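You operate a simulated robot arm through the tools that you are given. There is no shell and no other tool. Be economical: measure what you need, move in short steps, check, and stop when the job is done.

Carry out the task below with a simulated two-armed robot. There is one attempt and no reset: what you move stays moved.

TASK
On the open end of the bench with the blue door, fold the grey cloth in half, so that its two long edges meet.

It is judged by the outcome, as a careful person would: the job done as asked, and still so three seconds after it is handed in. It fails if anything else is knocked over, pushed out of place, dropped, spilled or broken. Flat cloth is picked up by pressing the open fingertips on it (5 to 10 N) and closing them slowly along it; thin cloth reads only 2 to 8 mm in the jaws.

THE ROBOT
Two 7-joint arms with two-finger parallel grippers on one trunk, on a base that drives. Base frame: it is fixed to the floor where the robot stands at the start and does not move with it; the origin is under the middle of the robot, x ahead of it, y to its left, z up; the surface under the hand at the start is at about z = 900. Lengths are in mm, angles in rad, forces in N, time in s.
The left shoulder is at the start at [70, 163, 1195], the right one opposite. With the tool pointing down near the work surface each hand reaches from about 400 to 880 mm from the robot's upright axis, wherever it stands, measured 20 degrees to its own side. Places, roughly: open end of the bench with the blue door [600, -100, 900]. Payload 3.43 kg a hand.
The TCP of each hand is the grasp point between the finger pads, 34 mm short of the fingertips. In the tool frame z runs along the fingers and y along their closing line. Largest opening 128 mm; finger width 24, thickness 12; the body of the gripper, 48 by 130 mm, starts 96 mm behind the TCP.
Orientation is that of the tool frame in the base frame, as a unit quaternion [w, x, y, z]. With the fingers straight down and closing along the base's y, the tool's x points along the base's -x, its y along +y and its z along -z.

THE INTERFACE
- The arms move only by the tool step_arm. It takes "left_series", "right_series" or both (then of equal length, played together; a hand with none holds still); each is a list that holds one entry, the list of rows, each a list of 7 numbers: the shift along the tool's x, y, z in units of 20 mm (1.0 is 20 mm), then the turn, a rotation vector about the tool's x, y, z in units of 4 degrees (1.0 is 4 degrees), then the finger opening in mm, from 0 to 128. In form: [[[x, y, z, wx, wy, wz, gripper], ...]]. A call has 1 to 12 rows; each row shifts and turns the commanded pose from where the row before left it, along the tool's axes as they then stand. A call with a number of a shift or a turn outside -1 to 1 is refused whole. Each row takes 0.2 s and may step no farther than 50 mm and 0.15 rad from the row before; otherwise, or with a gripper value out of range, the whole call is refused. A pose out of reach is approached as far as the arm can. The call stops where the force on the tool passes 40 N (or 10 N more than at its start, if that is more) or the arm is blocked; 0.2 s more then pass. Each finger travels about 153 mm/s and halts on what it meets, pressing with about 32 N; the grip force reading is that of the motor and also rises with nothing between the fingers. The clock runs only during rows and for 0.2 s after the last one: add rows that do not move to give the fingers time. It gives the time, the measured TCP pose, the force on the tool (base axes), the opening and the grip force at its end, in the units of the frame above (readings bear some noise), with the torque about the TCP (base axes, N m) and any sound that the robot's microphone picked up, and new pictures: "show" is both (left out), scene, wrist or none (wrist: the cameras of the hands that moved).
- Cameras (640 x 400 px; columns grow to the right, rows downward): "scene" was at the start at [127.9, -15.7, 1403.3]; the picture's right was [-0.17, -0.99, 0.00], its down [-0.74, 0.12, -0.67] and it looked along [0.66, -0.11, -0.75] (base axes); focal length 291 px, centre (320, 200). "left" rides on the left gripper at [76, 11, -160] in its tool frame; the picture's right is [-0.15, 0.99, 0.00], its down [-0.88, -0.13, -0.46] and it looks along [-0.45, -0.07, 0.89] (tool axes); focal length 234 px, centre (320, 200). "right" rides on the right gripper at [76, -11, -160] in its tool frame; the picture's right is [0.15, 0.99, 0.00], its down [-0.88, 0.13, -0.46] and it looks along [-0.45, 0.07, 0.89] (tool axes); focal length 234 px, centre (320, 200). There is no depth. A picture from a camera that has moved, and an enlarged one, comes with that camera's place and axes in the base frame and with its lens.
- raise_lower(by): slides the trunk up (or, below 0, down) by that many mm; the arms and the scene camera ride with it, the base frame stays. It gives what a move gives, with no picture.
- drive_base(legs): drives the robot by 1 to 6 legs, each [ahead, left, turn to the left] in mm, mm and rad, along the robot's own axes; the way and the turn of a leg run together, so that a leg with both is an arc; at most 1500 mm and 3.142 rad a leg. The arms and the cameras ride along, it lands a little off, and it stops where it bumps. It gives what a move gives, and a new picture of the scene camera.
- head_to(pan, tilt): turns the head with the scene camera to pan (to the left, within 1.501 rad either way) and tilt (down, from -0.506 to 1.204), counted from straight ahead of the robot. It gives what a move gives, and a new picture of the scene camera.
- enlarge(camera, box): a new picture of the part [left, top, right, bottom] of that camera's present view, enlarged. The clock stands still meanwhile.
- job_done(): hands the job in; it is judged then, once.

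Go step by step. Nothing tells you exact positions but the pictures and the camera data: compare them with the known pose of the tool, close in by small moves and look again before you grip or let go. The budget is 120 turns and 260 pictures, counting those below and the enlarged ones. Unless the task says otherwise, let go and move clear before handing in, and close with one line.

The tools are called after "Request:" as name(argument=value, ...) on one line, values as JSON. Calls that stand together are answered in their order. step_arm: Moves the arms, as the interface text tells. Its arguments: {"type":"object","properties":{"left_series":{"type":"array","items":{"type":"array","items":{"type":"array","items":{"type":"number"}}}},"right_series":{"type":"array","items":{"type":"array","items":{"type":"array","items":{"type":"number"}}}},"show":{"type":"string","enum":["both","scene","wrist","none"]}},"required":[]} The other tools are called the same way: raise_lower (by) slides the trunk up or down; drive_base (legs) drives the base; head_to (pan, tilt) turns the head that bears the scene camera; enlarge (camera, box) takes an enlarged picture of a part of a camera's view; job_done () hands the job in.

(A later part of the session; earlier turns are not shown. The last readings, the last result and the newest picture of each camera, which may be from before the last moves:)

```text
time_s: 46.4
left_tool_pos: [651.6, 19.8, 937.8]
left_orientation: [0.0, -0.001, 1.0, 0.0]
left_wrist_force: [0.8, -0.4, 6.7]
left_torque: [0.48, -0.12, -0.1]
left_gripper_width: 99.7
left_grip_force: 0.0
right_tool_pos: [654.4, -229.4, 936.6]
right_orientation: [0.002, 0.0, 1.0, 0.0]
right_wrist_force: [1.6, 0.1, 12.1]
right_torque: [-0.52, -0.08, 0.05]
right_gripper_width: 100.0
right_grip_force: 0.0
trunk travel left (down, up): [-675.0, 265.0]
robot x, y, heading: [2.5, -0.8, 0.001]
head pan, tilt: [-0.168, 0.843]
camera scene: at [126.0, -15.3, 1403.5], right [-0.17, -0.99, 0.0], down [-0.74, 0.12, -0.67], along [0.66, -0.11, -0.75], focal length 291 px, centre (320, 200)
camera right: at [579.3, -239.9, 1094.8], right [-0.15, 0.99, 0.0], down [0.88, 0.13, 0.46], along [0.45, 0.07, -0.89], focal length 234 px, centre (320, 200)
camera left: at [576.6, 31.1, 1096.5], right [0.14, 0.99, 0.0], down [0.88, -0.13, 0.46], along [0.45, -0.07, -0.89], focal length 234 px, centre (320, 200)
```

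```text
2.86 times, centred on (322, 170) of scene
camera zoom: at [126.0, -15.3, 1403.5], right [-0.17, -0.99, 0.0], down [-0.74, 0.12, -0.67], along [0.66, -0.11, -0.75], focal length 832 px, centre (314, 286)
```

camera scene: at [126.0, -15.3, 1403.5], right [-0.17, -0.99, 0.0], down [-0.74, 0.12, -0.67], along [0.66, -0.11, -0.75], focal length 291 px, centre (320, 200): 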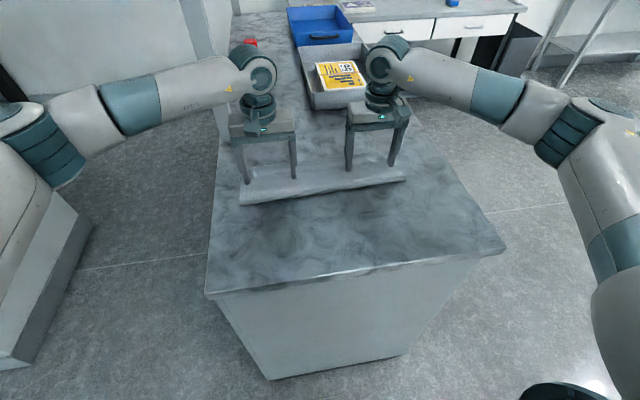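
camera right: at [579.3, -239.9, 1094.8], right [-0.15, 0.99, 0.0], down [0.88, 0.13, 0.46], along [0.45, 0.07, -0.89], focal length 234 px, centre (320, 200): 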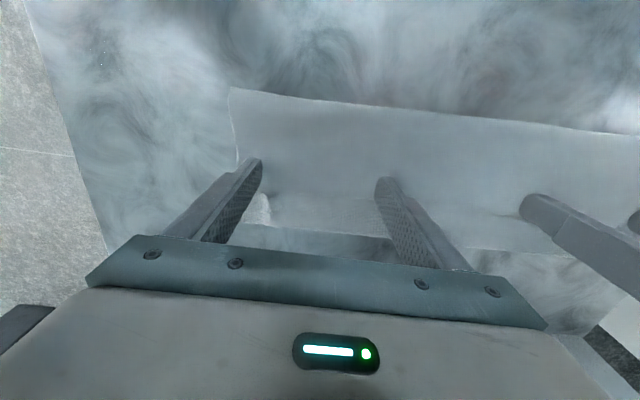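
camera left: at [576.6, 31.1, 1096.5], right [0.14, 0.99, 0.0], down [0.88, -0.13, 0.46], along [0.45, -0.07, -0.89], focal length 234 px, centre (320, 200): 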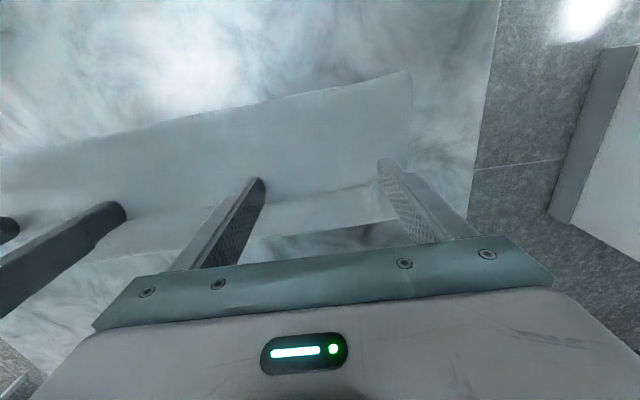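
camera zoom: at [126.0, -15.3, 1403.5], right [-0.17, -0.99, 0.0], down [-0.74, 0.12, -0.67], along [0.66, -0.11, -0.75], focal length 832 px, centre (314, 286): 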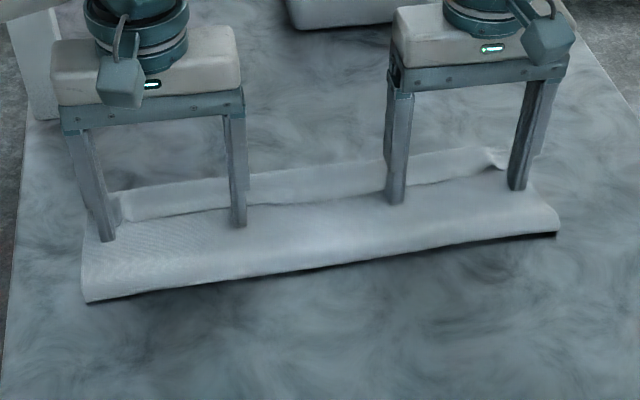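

Request:
enlarge(camera="right", box=[220, 150, 420, 280])

Request:
enlarge(camera="left", box=[220, 140, 430, 270])

Request:
enlarge(camera="scene", box=[350, 140, 430, 195])

```text
3.08 times, centred on (320, 215) of right
camera zoom: at [579.3, -239.9, 1094.8], right [-0.15, 0.99, 0.0], down [0.88, 0.13, 0.46], along [0.45, 0.07, -0.89], focal length 720 px, centre (320, 154)
```

zoom: 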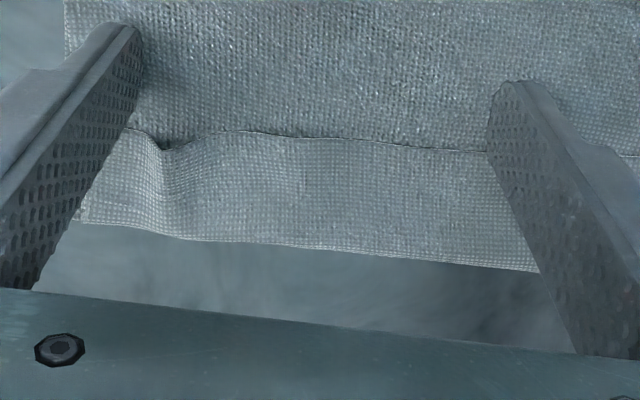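

```text
3.05 times, centred on (325, 205) of left
camera zoom: at [576.6, 31.1, 1096.5], right [0.14, 0.99, 0.0], down [0.88, -0.13, 0.46], along [0.45, -0.07, -0.89], focal length 714 px, centre (305, 185)
```

zoom: 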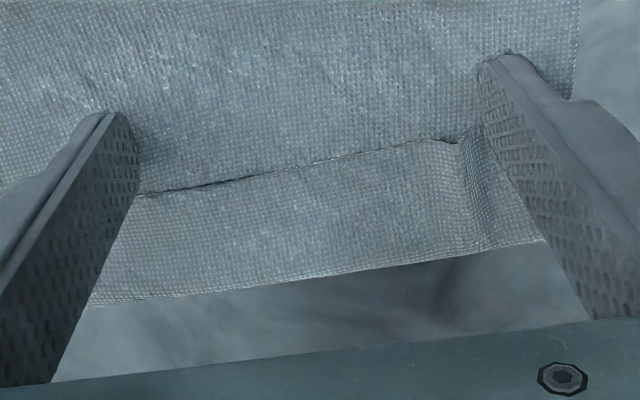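

```text
7.27 times, centred on (390, 168) of scene
camera zoom: at [126.0, -15.3, 1403.5], right [-0.17, -0.99, 0.0], down [-0.74, 0.12, -0.67], along [0.66, -0.11, -0.75], focal length 2119 px, centre (-189, 436)
```

zoom: 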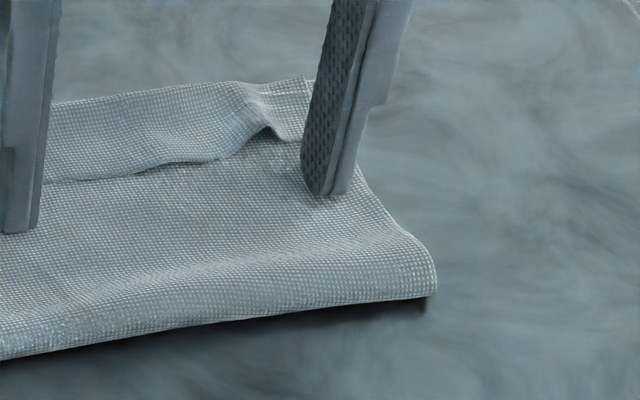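

The top layer came back slightly but the hem is still on top. Next I'll push the hem's free edge forward with the four fingertips, skimming just above the top layer, to stand it up and flip it over.

Request:
step_arm(left_series=[[[0, 0, -0.06, 0, 0, 0, 100], [-0.4, 0, 0, 0, 0, 0, 100], [-0.4, 0, 0, 0, 0, 0, 100], [-0.4, 0, 0, 0, 0, 0, 100], [-0.4, 0, 0, 0, 0, 0, 100]]], right_series=[[[0, 0, -0.08, 0, 0, 0, 100], [-0.4, 0, 0, 0, 0, 0, 100], [-0.4, 0, 0, 0, 0, 0, 100], [-0.4, 0, 0, 0, 0, 0, 100], [-0.4, 0, 0, 0, 0, 0, 100]]])

Request:
enlarge(camera="scene", box=[210, 100, 434, 240])

```text
time_s: 47.6
left_tool_pos: [685.7, 20.5, 937.1]
left_orientation: [0.0, -0.001, 1.0, 0.0]
left_wrist_force: [-0.8, -0.3, 0.8]
left_torque: [0.06, -0.01, -0.01]
left_gripper_width: 99.8
left_grip_force: 0.1
right_tool_pos: [690.1, -229.8, 936.3]
right_orientation: [0.0, 0.001, 1.0, 0.0]
right_wrist_force: [-0.5, -0.1, 4.4]
right_torque: [-0.19, 0.05, -0.02]
right_gripper_width: 99.8
right_grip_force: 0.0
trunk travel left (down, up): [-675.0, 265.0]
robot x, y, heading: [0.3, 1.2, 0.002]
head pan, tilt: [-0.168, 0.843]
camera scene: at [127.1, -15.5, 1403.4], right [-0.17, -0.99, 0.0], down [-0.74, 0.12, -0.67], along [0.66, -0.11, -0.75], focal length 291 px, centre (320, 200)
camera right: at [612.5, -239.9, 1095.2], right [-0.15, 0.99, 0.0], down [0.88, 0.13, 0.46], along [0.45, 0.07, -0.89], focal length 234 px, centre (320, 200)
camera left: at [609.5, 31.0, 1097.2], right [0.15, 0.99, 0.0], down [0.88, -0.13, 0.46], along [0.45, -0.07, -0.89], focal length 234 px, centre (320, 200)
```

scene: 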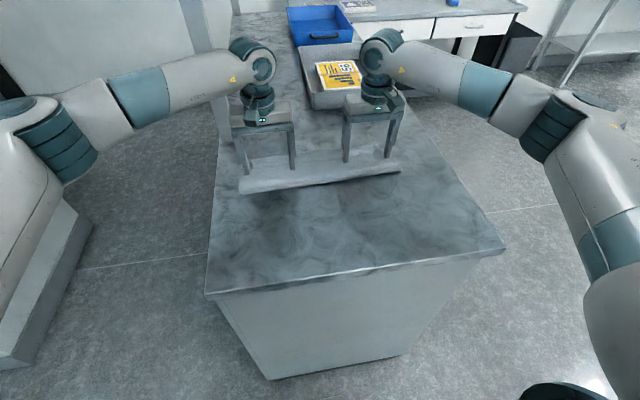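
right: 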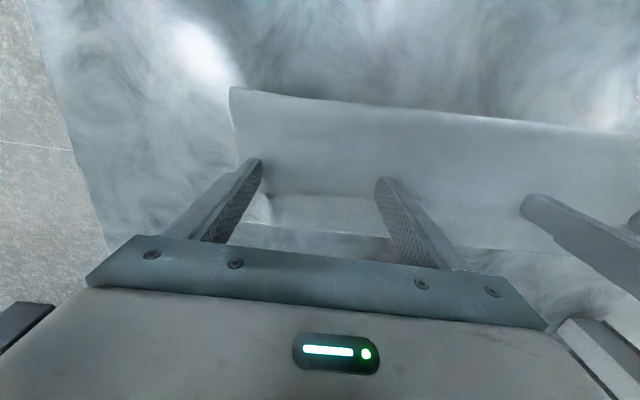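
left: 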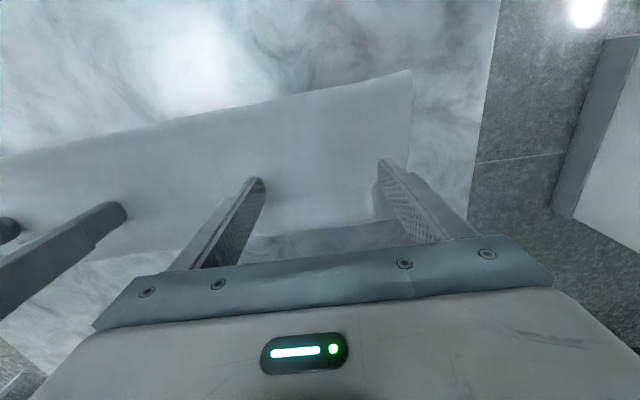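

```text
2.86 times, centred on (322, 170) of scene
camera zoom: at [127.1, -15.5, 1403.4], right [-0.17, -0.99, 0.0], down [-0.74, 0.12, -0.67], along [0.66, -0.11, -0.75], focal length 832 px, centre (314, 286)
```

zoom: 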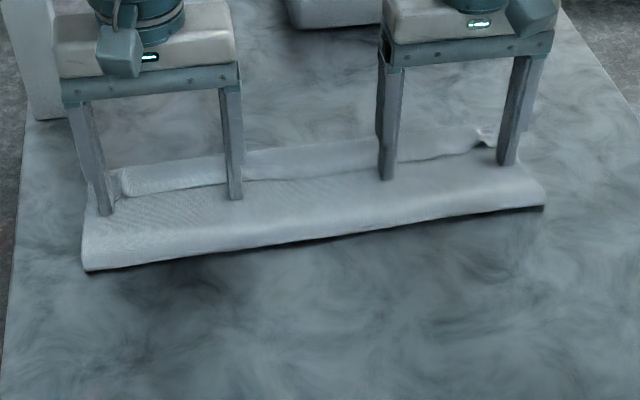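

The cloth slid along with the fingers. I'll skim higher so only the hem's edge is caught.

Request:
step_arm(left_series=[[[0.3, 0, -0.3, 0, 0, 0, 100], [0, 0, 0.12, 0, 0, 0, 100], [-0.4, 0, 0, 0, 0, 0, 100], [-0.4, 0, 0, 0, 0, 0, 100], [-0.4, 0, 0, 0, 0, 0, 100], [-0.4, 0, 0, 0, 0, 0, 100]]], right_series=[[[0.3, 0, -0.3, 0, 0, 0, 100], [0, 0, 0.1, 0, 0, 0, 100], [-0.4, 0, 0, 0, 0, 0, 100], [-0.4, 0, 0, 0, 0, 0, 100], [-0.4, 0, 0, 0, 0, 0, 100], [-0.4, 0, 0, 0, 0, 0, 100]]])

Request:
enlarge(camera="scene", box=[210, 100, 434, 240])

```text
time_s: 49.0
left_tool_pos: [711.7, 18.8, 939.6]
left_orientation: [0.0, -0.001, 1.0, 0.0]
left_wrist_force: [0.6, -0.2, -0.3]
left_torque: [0.0, -0.02, 0.01]
left_gripper_width: 100.0
left_grip_force: 0.1
right_tool_pos: [716.1, -230.1, 940.7]
right_orientation: [0.0, 0.0, 1.0, -0.001]
right_wrist_force: [-1.0, -0.6, -0.7]
right_torque: [-0.02, 0.02, -0.02]
right_gripper_width: 100.1
right_grip_force: 0.1
trunk travel left (down, up): [-675.0, 265.0]
robot x, y, heading: [3.1, -1.0, -0.003]
head pan, tilt: [-0.168, 0.843]
camera scene: at [128.3, -15.7, 1403.2], right [-0.17, -0.99, 0.0], down [-0.74, 0.12, -0.67], along [0.66, -0.11, -0.75], focal length 291 px, centre (320, 200)
camera right: at [639.1, -239.7, 1099.0], right [-0.15, 0.99, 0.0], down [0.88, 0.13, 0.46], along [0.45, 0.07, -0.89], focal length 234 px, centre (320, 200)
camera left: at [636.2, 30.7, 1099.6], right [0.15, 0.99, 0.0], down [0.88, -0.13, 0.46], along [0.45, -0.07, -0.89], focal length 234 px, centre (320, 200)
```

scene: 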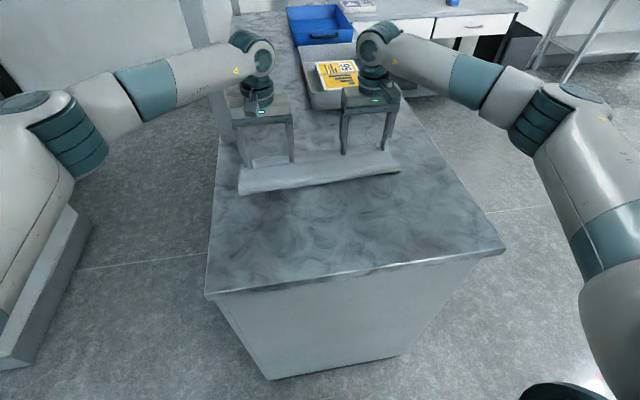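
right: 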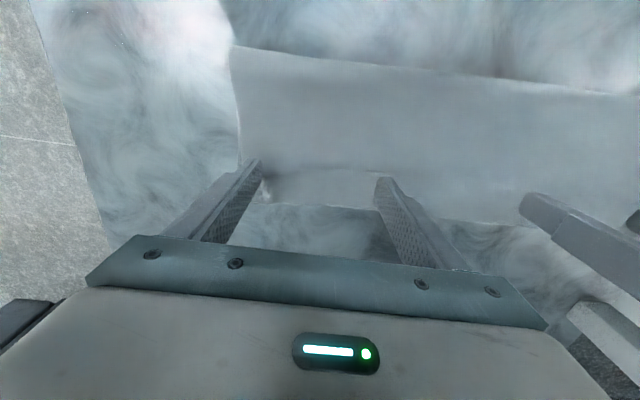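
left: 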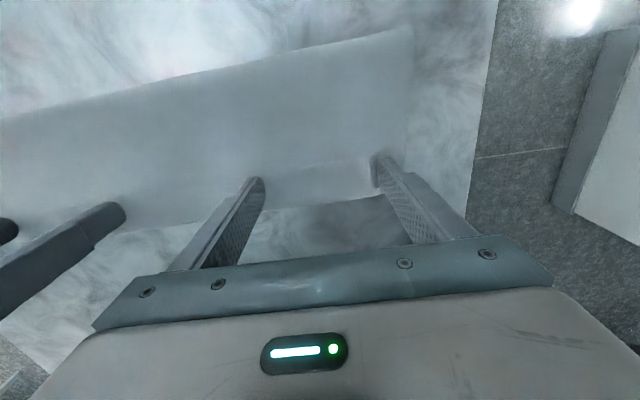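

```text
2.86 times, centred on (322, 170) of scene
camera zoom: at [128.3, -15.7, 1403.2], right [-0.17, -0.99, 0.0], down [-0.74, 0.12, -0.67], along [0.66, -0.11, -0.75], focal length 832 px, centre (314, 286)
```

zoom: 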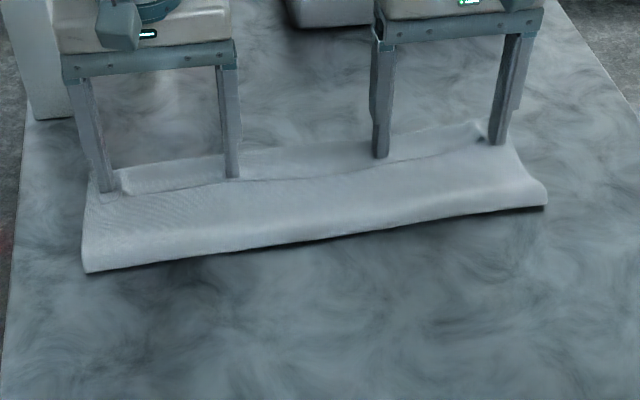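

Request:
enlarge(camera="right", box=[220, 130, 540, 250])

Request:
enlarge(camera="scene", box=[325, 135, 405, 190])

Request:
enlarge(camera="scene", box=[232, 145, 312, 200])

```text
2.00 times, centred on (380, 190) of right
camera zoom: at [639.1, -239.7, 1099.0], right [-0.15, 0.99, 0.0], down [0.88, 0.13, 0.46], along [0.45, 0.07, -0.89], focal length 468 px, centre (200, 220)
```

zoom: 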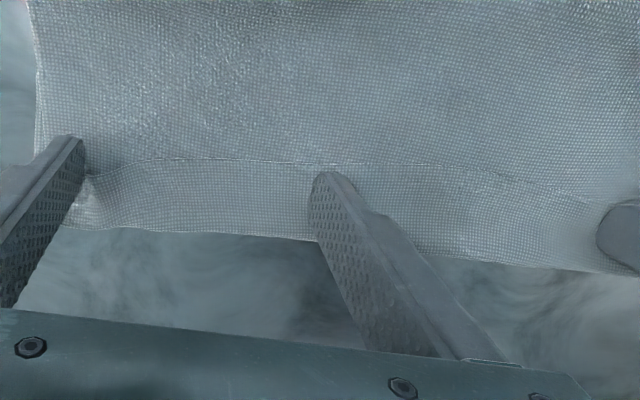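

```text
7.27 times, centred on (365, 162) of scene
camera zoom: at [128.3, -15.7, 1403.2], right [-0.17, -0.99, 0.0], down [-0.74, 0.12, -0.67], along [0.66, -0.11, -0.75], focal length 2119 px, centre (-7, 473)
```

zoom: 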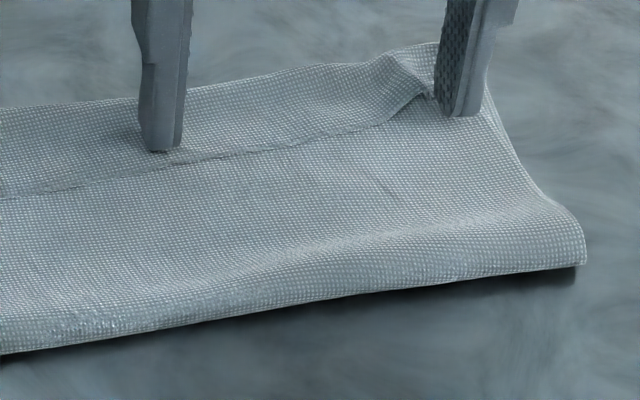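

```text
7.27 times, centred on (272, 172) of scene
camera zoom: at [128.3, -15.7, 1403.2], right [-0.17, -0.99, 0.0], down [-0.74, 0.12, -0.67], along [0.66, -0.11, -0.75], focal length 2119 px, centre (669, 400)
```

zoom: 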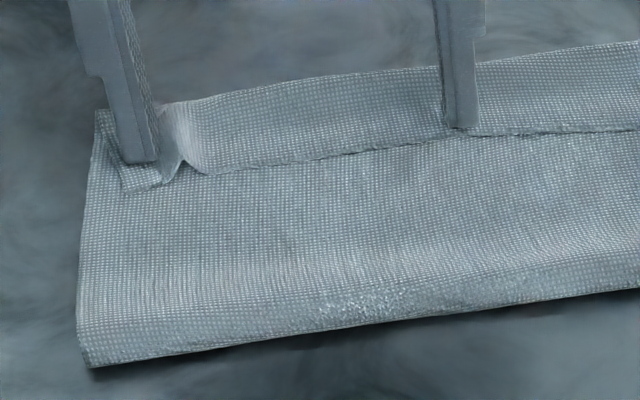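

The fingers skimmed over the hem this time. The hem still has two standing ridges, at about (698, 60) and (720, −275), where it was pinched. I'll line up to pinch just those ridges and lift the hem by its free edge.

Request:
step_arm(left_series=[[[0, 0, -0.7, 0, 0, 0, 90], [0, 0, -0.7, 0, 0, 0, 70], [0.33, 0.7, 0, 0, 0, 0, 50], [0.33, 0.7, 0, 0, 0, 0, 44], [0, 0.65, 0, 0, 0, 0, 44]]], right_series=[[[0, 0, -0.7, 0, 0, 0, 90], [0, 0, -0.7, 0, 0, 0, 70], [0, -0.75, 0, 0, 0, 0, 50], [0, -0.75, 0, 0, 0, 0, 44], [0, -0.75, 0, 0, 0, 0, 44]]])

Request:
enlarge(camera="right", box=[220, 110, 420, 250])

Request:
enlarge(camera="left", box=[220, 110, 420, 250])

```text
time_s: 50.2
left_tool_pos: [697.5, 62.6, 967.8]
left_orientation: [0.001, -0.001, 1.0, 0.0]
left_wrist_force: [0.4, 0.5, 0.2]
left_torque: [-0.01, -0.02, -0.03]
left_gripper_width: 44.1
left_grip_force: 0.1
right_tool_pos: [715.3, -275.1, 968.4]
right_orientation: [0.0, 0.0, 1.0, 0.0]
right_wrist_force: [-0.1, -0.5, 0.6]
right_torque: [0.0, 0.0, 0.0]
right_gripper_width: 44.1
right_grip_force: 0.0
trunk travel left (down, up): [-675.0, 265.0]
robot x, y, heading: [-3.4, -1.0, 0.002]
head pan, tilt: [-0.168, 0.843]
camera scene: at [127.8, -15.7, 1403.3], right [-0.17, -0.99, 0.0], down [-0.74, 0.12, -0.67], along [0.66, -0.11, -0.75], focal length 291 px, centre (320, 200)
camera right: at [639.0, -285.1, 1127.0], right [-0.15, 0.99, 0.0], down [0.88, 0.13, 0.46], along [0.45, 0.07, -0.89], focal length 234 px, centre (320, 200)
camera left: at [622.1, 72.3, 1128.2], right [0.14, 0.99, 0.0], down [0.88, -0.13, 0.46], along [0.45, -0.07, -0.89], focal length 234 px, centre (320, 200)
```

scene: 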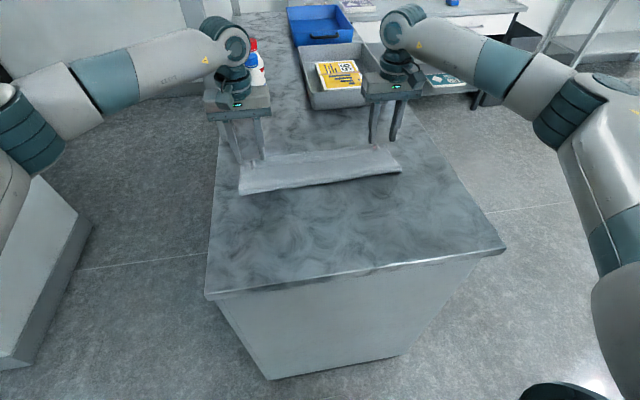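
right: 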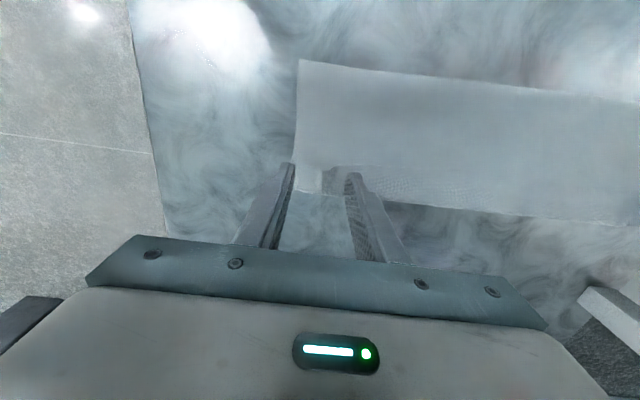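
left: 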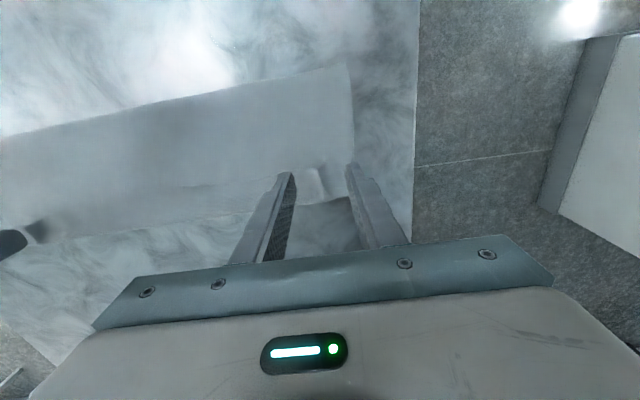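

```text
2.86 times, centred on (320, 180) of right
camera zoom: at [639.0, -285.1, 1127.0], right [-0.15, 0.99, 0.0], down [0.88, 0.13, 0.46], along [0.45, 0.07, -0.89], focal length 669 px, centre (320, 257)
```

zoom: 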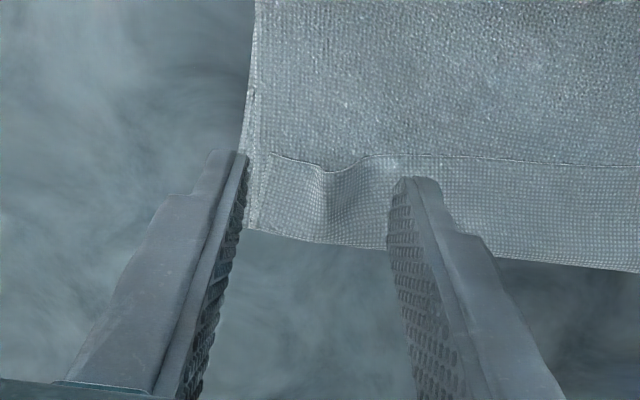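

```text
2.86 times, centred on (320, 180) of left
camera zoom: at [622.1, 72.3, 1128.2], right [0.14, 0.99, 0.0], down [0.88, -0.13, 0.46], along [0.45, -0.07, -0.89], focal length 669 px, centre (320, 257)
```

zoom: 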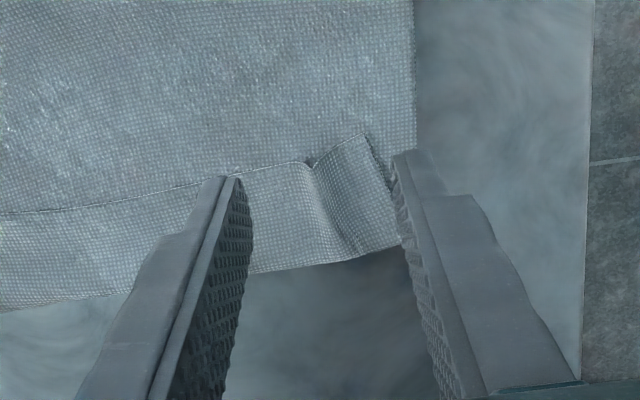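

The view is clear: the hem is about 30 mm wide, with the ridges between the fingers. Now down to light contact.

Request:
step_arm(left_series=[[[-0.1, 0, 0.6, 0, 0, 0, 44], [0, 0, 0.6, 0, 0, 0, 44], [0, 0, 0.2, 0, 0, 0, 44], [0, 0, 0.1, 0, 0, 0, 44], [0, 0, 0, 0, 0, 0, 44]]], right_series=[[[-0.1, 0.15, 0.6, 0, 0, 0, 44], [0, 0, 0.6, 0, 0, 0, 44], [0, 0, 0.2, 0, 0, 0, 44], [0, 0, 0.1, 0, 0, 0, 44], [0, 0, 0, 0, 0, 0, 44]]], show="none")

```text
time_s: 51.4
left_tool_pos: [699.7, 61.6, 939.2]
left_orientation: [0.001, -0.001, 1.0, -0.001]
left_wrist_force: [0.5, 1.0, -0.7]
left_torque: [0.0, -0.04, 0.01]
left_gripper_width: 43.8
left_grip_force: 0.0
right_tool_pos: [717.2, -271.3, 937.6]
right_orientation: [0.0, 0.0, 1.0, 0.0]
right_wrist_force: [-0.1, 0.1, 0.2]
right_torque: [0.0, -0.03, 0.03]
right_gripper_width: 43.9
right_grip_force: 0.0
trunk travel left (down, up): [-675.0, 265.0]
robot x, y, heading: [-0.4, -2.1, 0.0]
head pan, tilt: [-0.168, 0.843]
```

Request:
step_arm(left_series=[[[0, 0, 0.09, 0, 0, 0, 44], [0, 0, 0, 0, 0, 0, 40], [0, 0, 0, 0, 0, 0, 36], [0, 0, 0, 0, 0, 0, 32], [0, 0, 0, 0, 0, 0, 28], [0, 0, 0, 0, 0, 0, 24], [0, 0, 0, 0, 0, 0, 20]]], right_series=[[[0, 0, 0.04, 0, 0, 0, 44], [0, 0, 0, 0, 0, 0, 40], [0, 0, 0, 0, 0, 0, 36], [0, 0, 0, 0, 0, 0, 32], [0, 0, 0, 0, 0, 0, 28], [0, 0, 0, 0, 0, 0, 24], [0, 0, 0, 0, 0, 0, 20]]], show="none")

Request:
enlarge(camera="right", box=[220, 110, 420, 250])

Request:
enlarge(camera="left", box=[220, 110, 420, 250])

```text
time_s: 53.0
left_tool_pos: [699.3, 61.3, 936.5]
left_orientation: [0.0, -0.001, 1.0, 0.0]
left_wrist_force: [-0.8, -0.1, 4.2]
left_torque: [0.02, 0.0, 0.01]
left_gripper_width: 19.7
left_grip_force: 0.1
right_tool_pos: [716.8, -271.8, 937.0]
right_orientation: [0.0, 0.0, 1.0, 0.0]
right_wrist_force: [0.3, -0.2, 0.0]
right_torque: [0.03, -0.02, -0.01]
right_gripper_width: 19.9
right_grip_force: 0.0
trunk travel left (down, up): [-675.0, 265.0]
robot x, y, heading: [-0.2, 2.8, -0.003]
head pan, tilt: [-0.168, 0.843]
```

```text
2.86 times, centred on (320, 180) of right
camera zoom: at [640.7, -281.9, 1096.6], right [-0.15, 0.99, 0.0], down [0.88, 0.13, 0.46], along [0.45, 0.07, -0.89], focal length 669 px, centre (320, 257)
```

zoom: 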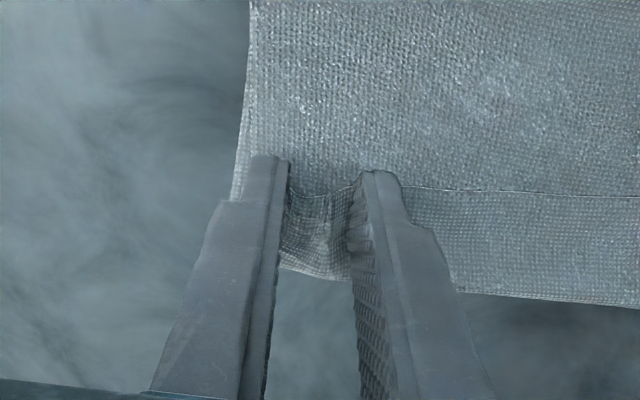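

```text
2.86 times, centred on (320, 180) of left
camera zoom: at [624.5, 72.2, 1097.1], right [0.15, 0.99, 0.0], down [0.88, -0.13, 0.46], along [0.45, -0.07, -0.89], focal length 669 px, centre (320, 257)
```

zoom: 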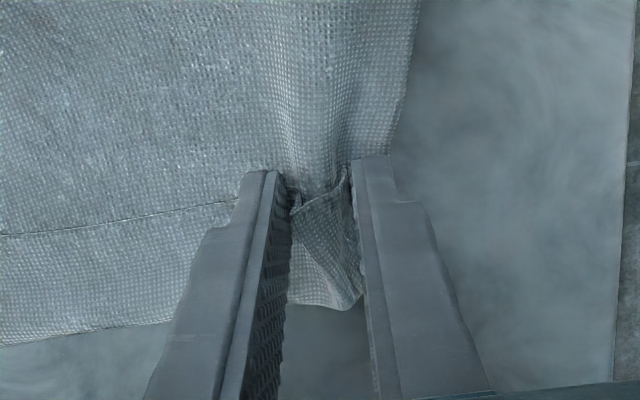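

The right is gathering only the hem, but the left is lifting the layer underneath too. I'll reopen the left, shift it onto the hem with a lighter touch, and continue.

Request:
step_arm(left_series=[[[0, 0, 0, 0, 0, 0, 28], [0, 0, 0, 0, 0, 0, 36], [0, 0, -0.15, 0, 0, 0, 44], [-0.4, 0, 0, 0, 0, 0, 44], [0, 0, 0.08, 0, 0, 0, 44], [0, 0, 0, 0, 0, 0, 40], [0, 0, 0, 0, 0, 0, 36], [0, 0, 0, 0, 0, 0, 32], [0, 0, 0, 0, 0, 0, 28], [0, 0, 0, 0, 0, 0, 24], [0, 0, 0, 0, 0, 0, 20]]], show="none")

Request:
enlarge(camera="left", box=[220, 110, 420, 250])

```text
time_s: 55.4
left_tool_pos: [709.9, 61.9, 938.8]
left_orientation: [0.0, -0.002, 1.0, 0.0]
left_wrist_force: [-0.2, -0.2, 0.8]
left_torque: [-0.04, 0.0, -0.01]
left_gripper_width: 20.1
left_grip_force: 0.0
right_tool_pos: [717.7, -271.8, 937.9]
right_orientation: [-0.001, 0.0, 1.0, 0.0]
right_wrist_force: [0.2, 0.1, 0.8]
right_torque: [0.01, 0.0, 0.01]
right_gripper_width: 19.8
right_grip_force: 0.0
trunk travel left (down, up): [-675.0, 265.0]
robot x, y, heading: [3.4, -2.1, 0.002]
head pan, tilt: [-0.168, 0.843]
```

```text
2.86 times, centred on (320, 180) of left
camera zoom: at [633.1, 72.2, 1098.3], right [0.15, 0.99, 0.0], down [0.88, -0.13, 0.46], along [0.45, -0.07, -0.89], focal length 669 px, centre (320, 257)
```

zoom: 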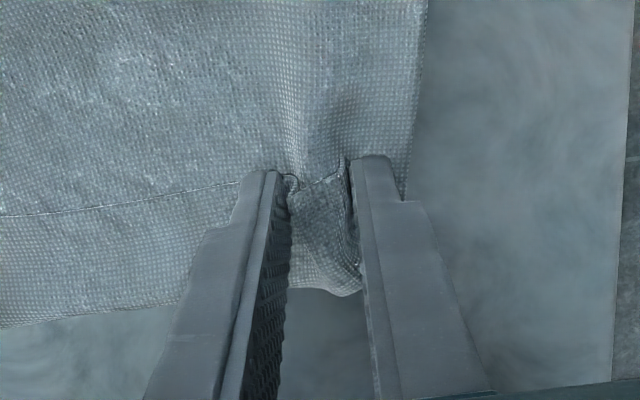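

Request:
step_arm(left_series=[[[0, 0, -0.03, 0, 0, 0, 17], [0, 0, -0.03, 0, 0, 0, 14], [0, 0, 0, 0, 0, 0, 11], [0, 0, 0, 0, 0, 0, 8], [0, 0, 0, 0, 0, 0, 5], [0, 0, 0, 0, 0, 0, 2], [0, 0, 0, 0, 0, 0, 0], [0, 0, 0, 0, 0, 0, 0], [0, 0, -0.5, 0, 0, 0, 0], [0, 0, -0.5, 0, 0, 0, 0], [0, 0, -0.5, 0, 0, 0, 0]]], right_series=[[[0, 0, 0, 0, 0, 0, 17], [0, 0, 0, 0, 0, 0, 14], [0, 0, 0, 0, 0, 0, 11], [0, 0, 0, 0, 0, 0, 8], [0, 0, 0, 0, 0, 0, 5], [0, 0, 0, 0, 0, 0, 2], [0, 0, 0, 0, 0, 0, 0], [0, 0, 0, 0, 0, 0, 0], [0, 0, -0.5, 0, 0, 0, 0], [0, 0, -0.5, 0, 0, 0, 0], [0, 0, -0.5, 0, 0, 0, 0]]])

Request:
enlarge(camera="scene", box=[210, 100, 434, 240])

Request:
enlarge(camera="left", box=[100, 80, 420, 280])

Request:
enlarge(camera="right", box=[220, 80, 540, 280])

```text
time_s: 57.8
left_tool_pos: [708.3, 59.9, 968.7]
left_orientation: [0.0, -0.001, 1.0, 0.0]
left_wrist_force: [-0.3, -1.0, -1.2]
left_torque: [0.0, 0.0, 0.04]
left_gripper_width: 4.1
left_grip_force: 31.8
right_tool_pos: [718.0, -271.5, 968.5]
right_orientation: [0.0, -0.001, 1.0, 0.0]
right_wrist_force: [-0.5, 0.4, 0.0]
right_torque: [-0.02, 0.0, -0.02]
right_gripper_width: 0.0
right_grip_force: 32.0
trunk travel left (down, up): [-675.0, 265.0]
robot x, y, heading: [1.3, 3.6, -0.004]
head pan, tilt: [-0.168, 0.843]
camera scene: at [127.8, -15.8, 1403.2], right [-0.17, -0.99, 0.0], down [-0.74, 0.12, -0.67], along [0.66, -0.11, -0.75], focal length 291 px, centre (320, 200)
camera right: at [641.2, -281.8, 1126.3], right [-0.15, 0.99, 0.0], down [0.88, 0.13, 0.46], along [0.45, 0.07, -0.89], focal length 234 px, centre (320, 200)
camera left: at [633.3, 72.0, 1129.7], right [0.15, 0.99, 0.0], down [0.88, -0.13, 0.46], along [0.45, -0.07, -0.89], focal length 234 px, centre (320, 200)
```

scene: 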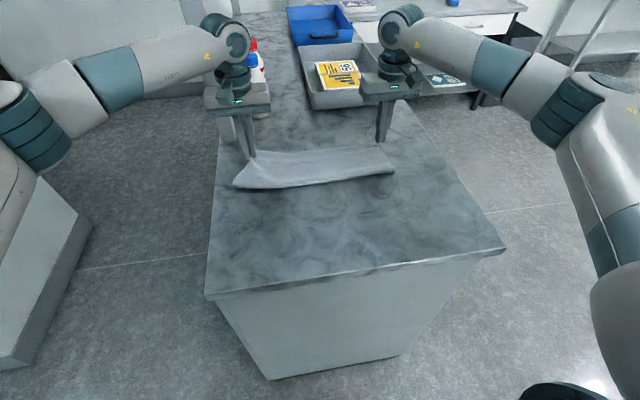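
right: 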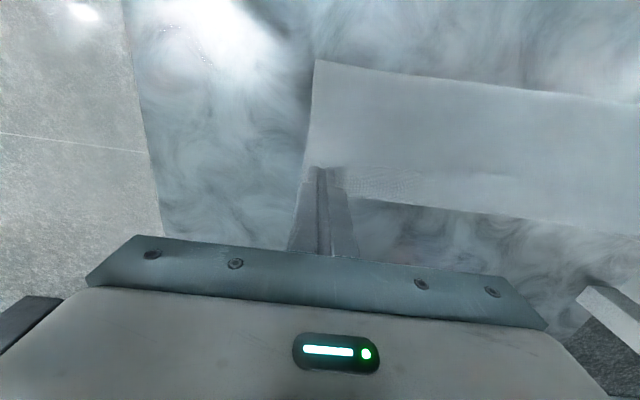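
left: 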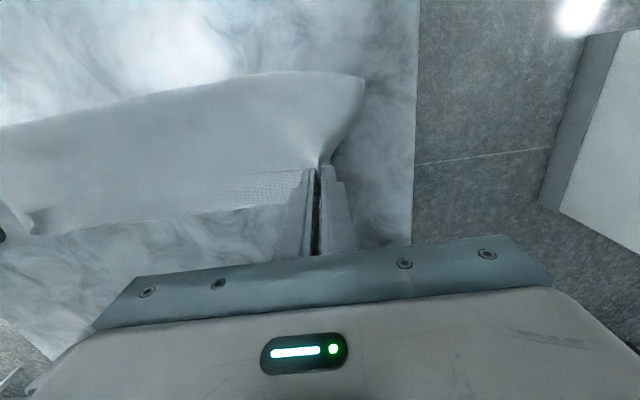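

```text
2.86 times, centred on (322, 170) of scene
camera zoom: at [127.8, -15.8, 1403.2], right [-0.17, -0.99, 0.0], down [-0.74, 0.12, -0.67], along [0.66, -0.11, -0.75], focal length 832 px, centre (314, 286)
```

zoom: 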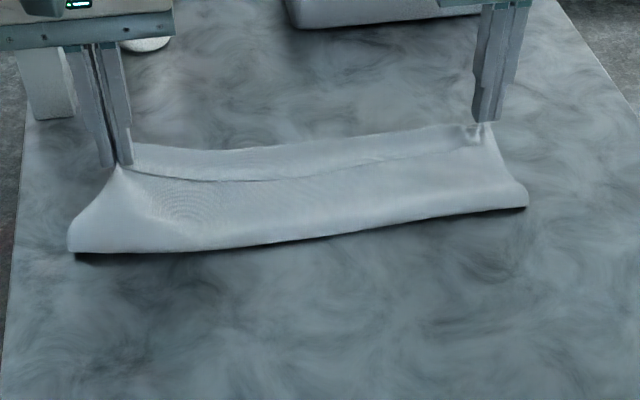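

```text
2.00 times, centred on (260, 180) of left
camera zoom: at [633.3, 72.0, 1129.7], right [0.15, 0.99, 0.0], down [0.88, -0.13, 0.46], along [0.45, -0.07, -0.89], focal length 468 px, centre (440, 240)
```

zoom: 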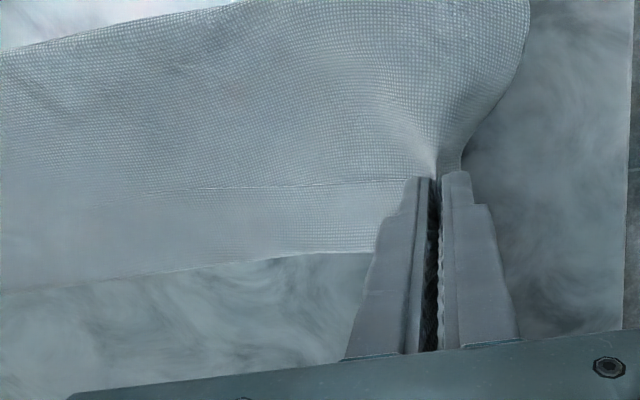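

```text
2.00 times, centred on (380, 180) of right
camera zoom: at [641.2, -281.8, 1126.3], right [-0.15, 0.99, 0.0], down [0.88, 0.13, 0.46], along [0.45, 0.07, -0.89], focal length 468 px, centre (200, 240)
```

zoom: 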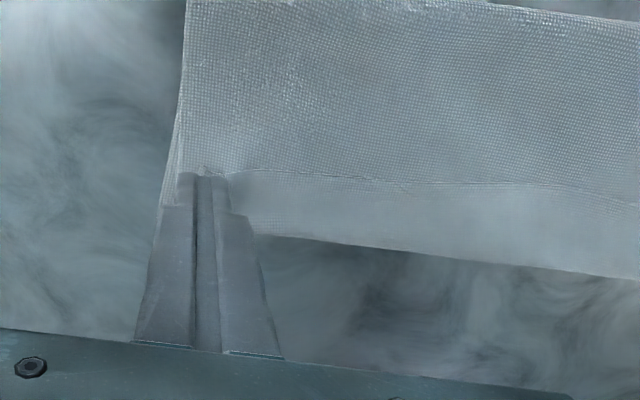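

The right slipped off, and the left picked up several layers. I'll set the left back down. Then one hand will pin the top layer while the other pushes the hem forward, so the cloth can't slide as a whole.

Request:
step_arm(left_series=[[[0, 0, 0.5, 0, 0, 0, 0], [0, 0, 0.5, 0, 0, 0, 0], [0, 0, 0.4, 0, 0, 0, 0], [0, 0, 0, 0, 0, 0, 10], [0, 0, 0, 0, 0, 0, 20], [0, 0, 0, 0, 0, 0, 30], [0, 0, 0, 0, 0, 0, 44], [0, 0, 0, 0, 0, 0, 60], [0, 0, -0.6, 0, 0, 0, 60], [0, 0, -0.8, 0, 0, 0, 60], [0, 0, -0.8, 0, 0, 0, 60], [0, 0, -0.8, 0, 0, 0, 60]]], right_series=[[[0, 0, 0, 0, 0, 0, 0], [0, 0, 0, 0, 0, 0, 0], [0, 0, 0, 0, 0, 0, 0], [0, 0, 0, 0, 0, 0, 10], [0, 0, 0, 0, 0, 0, 20], [0, 0, 0, 0, 0, 0, 30], [0, 0, 0, 0, 0, 0, 44], [0, 0, 0, 0, 0, 0, 60], [0, 0, -0.6, 0, 0, 0, 60], [0, 0, -0.8, 0, 0, 0, 60], [0, 0, 0, 0, 0, 0, 60], [0, 0, 0, 0, 0, 0, 60]]])

Request:
enlarge(camera="scene", box=[210, 100, 434, 240])

```text
time_s: 60.4
left_tool_pos: [708.2, 59.5, 1000.7]
left_orientation: [0.0, 0.0, 1.0, -0.001]
left_wrist_force: [0.2, -0.5, -0.4]
left_torque: [0.02, -0.02, -0.01]
left_gripper_width: 60.0
left_grip_force: 0.1
right_tool_pos: [717.4, -271.4, 995.6]
right_orientation: [0.0, -0.001, 1.0, 0.0]
right_wrist_force: [0.5, 1.2, -0.2]
right_torque: [-0.01, 0.05, 0.01]
right_gripper_width: 59.8
right_grip_force: 0.0
trunk travel left (down, up): [-675.0, 265.0]
robot x, y, heading: [2.8, -0.1, 0.002]
head pan, tilt: [-0.168, 0.843]
camera scene: at [127.4, -15.8, 1403.3], right [-0.17, -0.99, 0.0], down [-0.74, 0.12, -0.67], along [0.66, -0.11, -0.75], focal length 291 px, centre (320, 200)
camera right: at [640.9, -281.8, 1154.7], right [-0.15, 0.99, 0.0], down [0.88, 0.13, 0.46], along [0.45, 0.07, -0.89], focal length 234 px, centre (320, 200)
camera left: at [632.8, 71.6, 1161.4], right [0.15, 0.99, 0.0], down [0.88, -0.13, 0.46], along [0.45, -0.07, -0.89], focal length 234 px, centre (320, 200)
```

scene: 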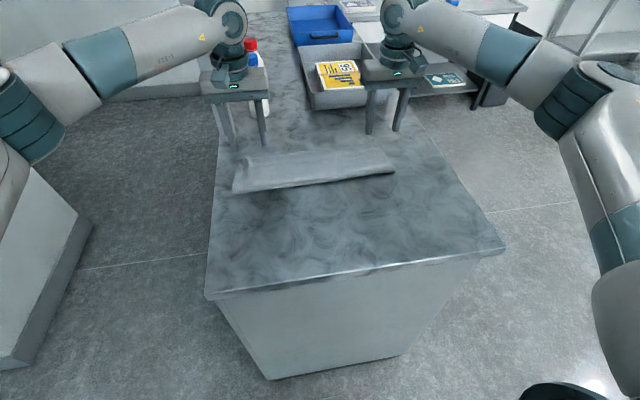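
right: 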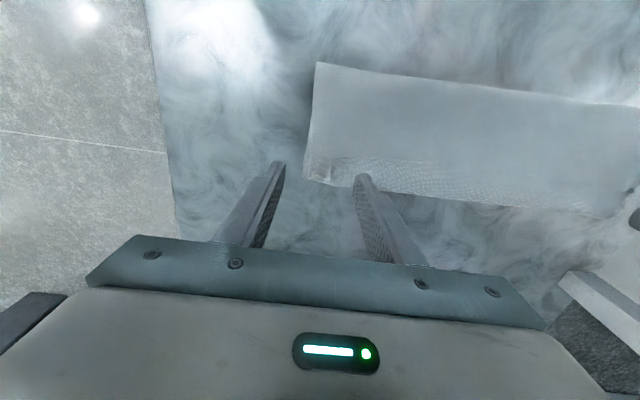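
left: 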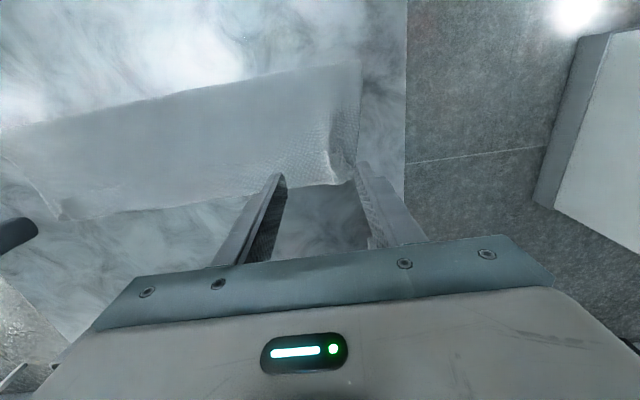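

```text
2.86 times, centred on (322, 170) of scene
camera zoom: at [127.4, -15.8, 1403.3], right [-0.17, -0.99, 0.0], down [-0.74, 0.12, -0.67], along [0.66, -0.11, -0.75], focal length 832 px, centre (314, 286)
```

zoom: 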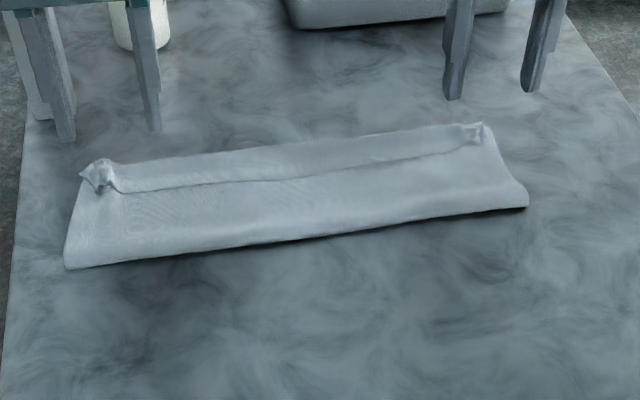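

Request:
step_arm(left_series=[[[0.3, -0.87, 0, 0, 0, 0, 80], [0.3, -0.87, 0, 0, 0, 0, 100], [0.3, -0.87, 0, 0, 0, 0, 120], [0.3, -0.87, 0, 0, 0, 0, 120], [0.3, -0.87, 0.7, 0, 0, 0, 120], [0.3, -0.87, 0.7, 0, 0, 0, 120], [0.3, -0.87, 0.7, 0, 0, 0, 120], [0.3, -0.87, 0.7, 0, 0, 0, 120]]], right_series=[[[0.2, 0.2, 0, 0, 0, 0, 60], [0.2, 0.2, 0, 0, 0, 0, 60], [0.2, 0.2, 0, 0, 0, 0, 60], [0.2, 0.2, 0, 0, 0, 0, 60], [0.2, 0.2, 0.65, 0, 0, 0, 60], [0.2, 0.2, 0.65, 0, 0, 0, 60], [0.2, 0.2, 0.6, 0, 0, 0, 60], [0.2, 0.2, 0.6, 0, 0, 0, 60]]], show="wrist")

Request:
enlarge(camera="right", box=[180, 90, 500, 260])

```text
time_s: 62.2
left_tool_pos: [660.4, -80.3, 945.1]
left_orientation: [-0.001, -0.001, 1.0, 0.0]
left_wrist_force: [-0.1, -0.4, 0.2]
left_torque: [0.03, 0.02, -0.01]
left_gripper_width: 120.3
left_grip_force: 0.1
right_tool_pos: [685.5, -240.4, 945.1]
right_orientation: [0.0, 0.0, 1.0, 0.0]
right_wrist_force: [0.0, 0.0, -0.2]
right_torque: [0.0, -0.02, 0.03]
right_gripper_width: 59.8
right_grip_force: 0.1
trunk travel left (down, up): [-675.0, 265.0]
robot x, y, heading: [-0.1, 1.2, 0.002]
head pan, tilt: [-0.168, 0.843]
camera right: at [609.1, -250.8, 1104.0], right [-0.15, 0.99, 0.0], down [0.88, 0.13, 0.46], along [0.45, 0.07, -0.89], focal length 234 px, centre (320, 200)
camera left: at [585.6, -69.3, 1105.6], right [0.14, 0.99, 0.0], down [0.88, -0.13, 0.45], along [0.45, -0.07, -0.89], focal length 234 px, centre (320, 200)
```

right: 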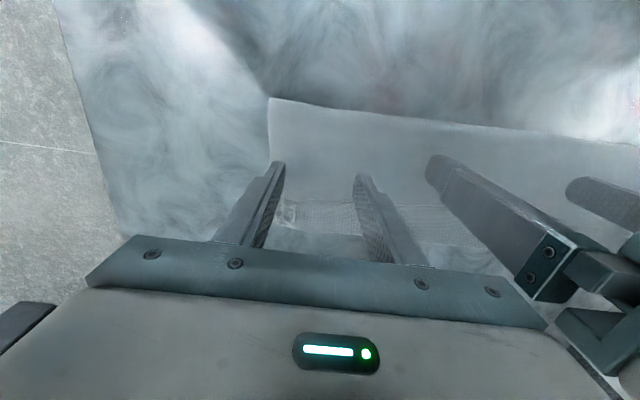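
left: 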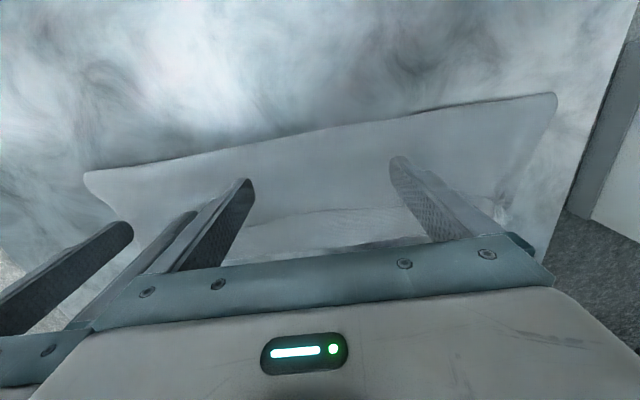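

```text
2.00 times, centred on (340, 175) of right
camera zoom: at [609.1, -250.8, 1104.0], right [-0.15, 0.99, 0.0], down [0.88, 0.13, 0.46], along [0.45, 0.07, -0.89], focal length 468 px, centre (280, 250)
```

zoom: 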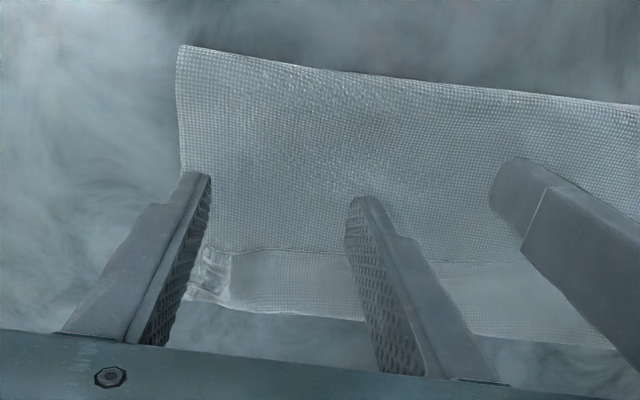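

Request:
step_arm(left_series=[[[0, 0, 0.2, 0, 0, 0, 120], [0, 0, 0.15, 0, 0, 0, 120], [0, 0, 0.1, 0, 0, 0, 120], [0, 0, 0.05, 0, 0, 0, 120]]], right_series=[[[0, 0, 0.2, 0, 0, 0, 60], [0, 0, 0.1, 0, 0, 0, 60], [0, 0, 0.07, 0, 0, 0, 60], [0, 0, 0, 0, 0, 0, 60]]], show="none")

```text
time_s: 63.2
left_tool_pos: [658.6, -79.2, 935.9]
left_orientation: [0.002, -0.001, 1.0, 0.0]
left_wrist_force: [1.0, -0.7, 5.5]
left_torque: [0.02, -0.06, -0.03]
left_gripper_width: 120.1
left_grip_force: 0.2
right_tool_pos: [684.8, -240.0, 939.4]
right_orientation: [0.0, 0.0, 1.0, 0.0]
right_wrist_force: [0.4, 0.9, -0.3]
right_torque: [-0.01, 0.0, -0.03]
right_gripper_width: 60.1
right_grip_force: 0.0
trunk travel left (down, up): [-675.0, 265.0]
robot x, y, heading: [2.5, 0.6, -0.001]
head pan, tilt: [-0.168, 0.843]
```

Request:
step_arm(left_series=[[[0, 0, 0.05, 0, 0, 0, 120], [0, 0, 0, 0, 0, 0, 120], [0, 0, 0, 0, 0, 0, 120], [0, 0, 0, 0, 0, 0, 120], [0, 0, 0, 0, 0, 0, 120], [0, 0, 0, 0, 0, 0, 120]]], right_series=[[[0, 0, 0.11, 0, 0, 0, 60], [-0.4, 0, 0, 0, 0, 0, 60], [-0.4, 0, 0, 0, 0, 0, 60], [-0.4, 0, 0, 0, 0, 0, 60], [-0.4, 0, 0, 0, 0, 0, 60], [-0.4, 0, 0, 0, 0, 0, 60]]], show="none")

Request:
enlarge(camera="right", box=[180, 90, 500, 260])

Request:
enlarge(camera="scene", box=[210, 100, 434, 240])

```text
time_s: 64.6
left_tool_pos: [659.0, -79.5, 936.7]
left_orientation: [0.001, -0.001, 1.0, 0.0]
left_wrist_force: [2.9, -2.3, 15.9]
left_torque: [0.19, -0.09, 0.01]
left_gripper_width: 120.3
left_grip_force: 0.2
right_tool_pos: [723.4, -241.0, 937.7]
right_orientation: [0.0, -0.001, 1.0, 0.0]
right_wrist_force: [-0.9, 1.0, 2.2]
right_torque: [-0.01, 0.03, -0.03]
right_gripper_width: 59.5
right_grip_force: 0.1
trunk travel left (down, up): [-675.0, 265.0]
robot x, y, heading: [-0.9, 0.4, -0.003]
head pan, tilt: [-0.168, 0.843]
```

```text
2.00 times, centred on (340, 175) of right
camera zoom: at [647.7, -249.9, 1095.6], right [-0.15, 0.99, 0.0], down [0.88, 0.13, 0.46], along [0.45, 0.07, -0.89], focal length 468 px, centre (280, 250)
```

zoom: 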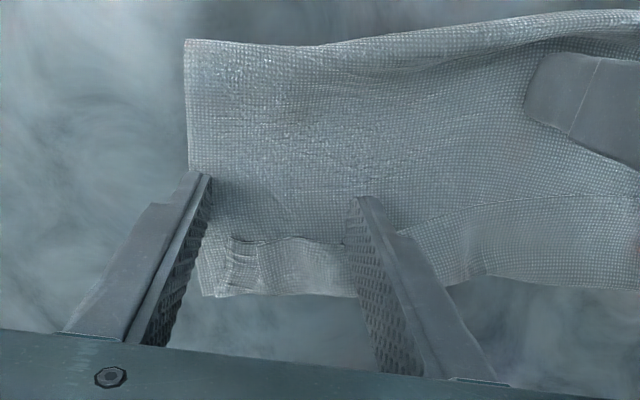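

```text
2.86 times, centred on (322, 170) of scene
camera zoom: at [126.1, -15.5, 1403.5], right [-0.17, -0.99, 0.0], down [-0.74, 0.12, -0.67], along [0.66, -0.11, -0.75], focal length 832 px, centre (314, 286)
```

zoom: 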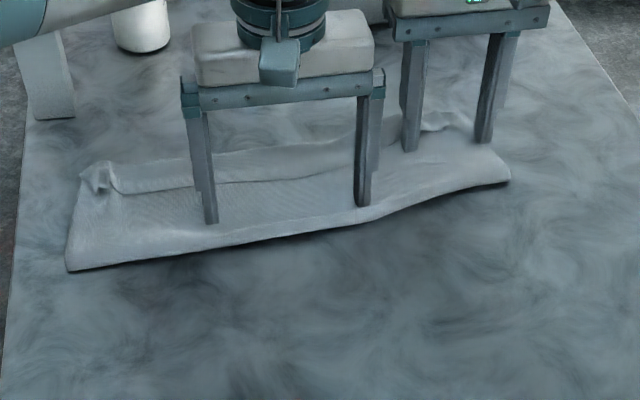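

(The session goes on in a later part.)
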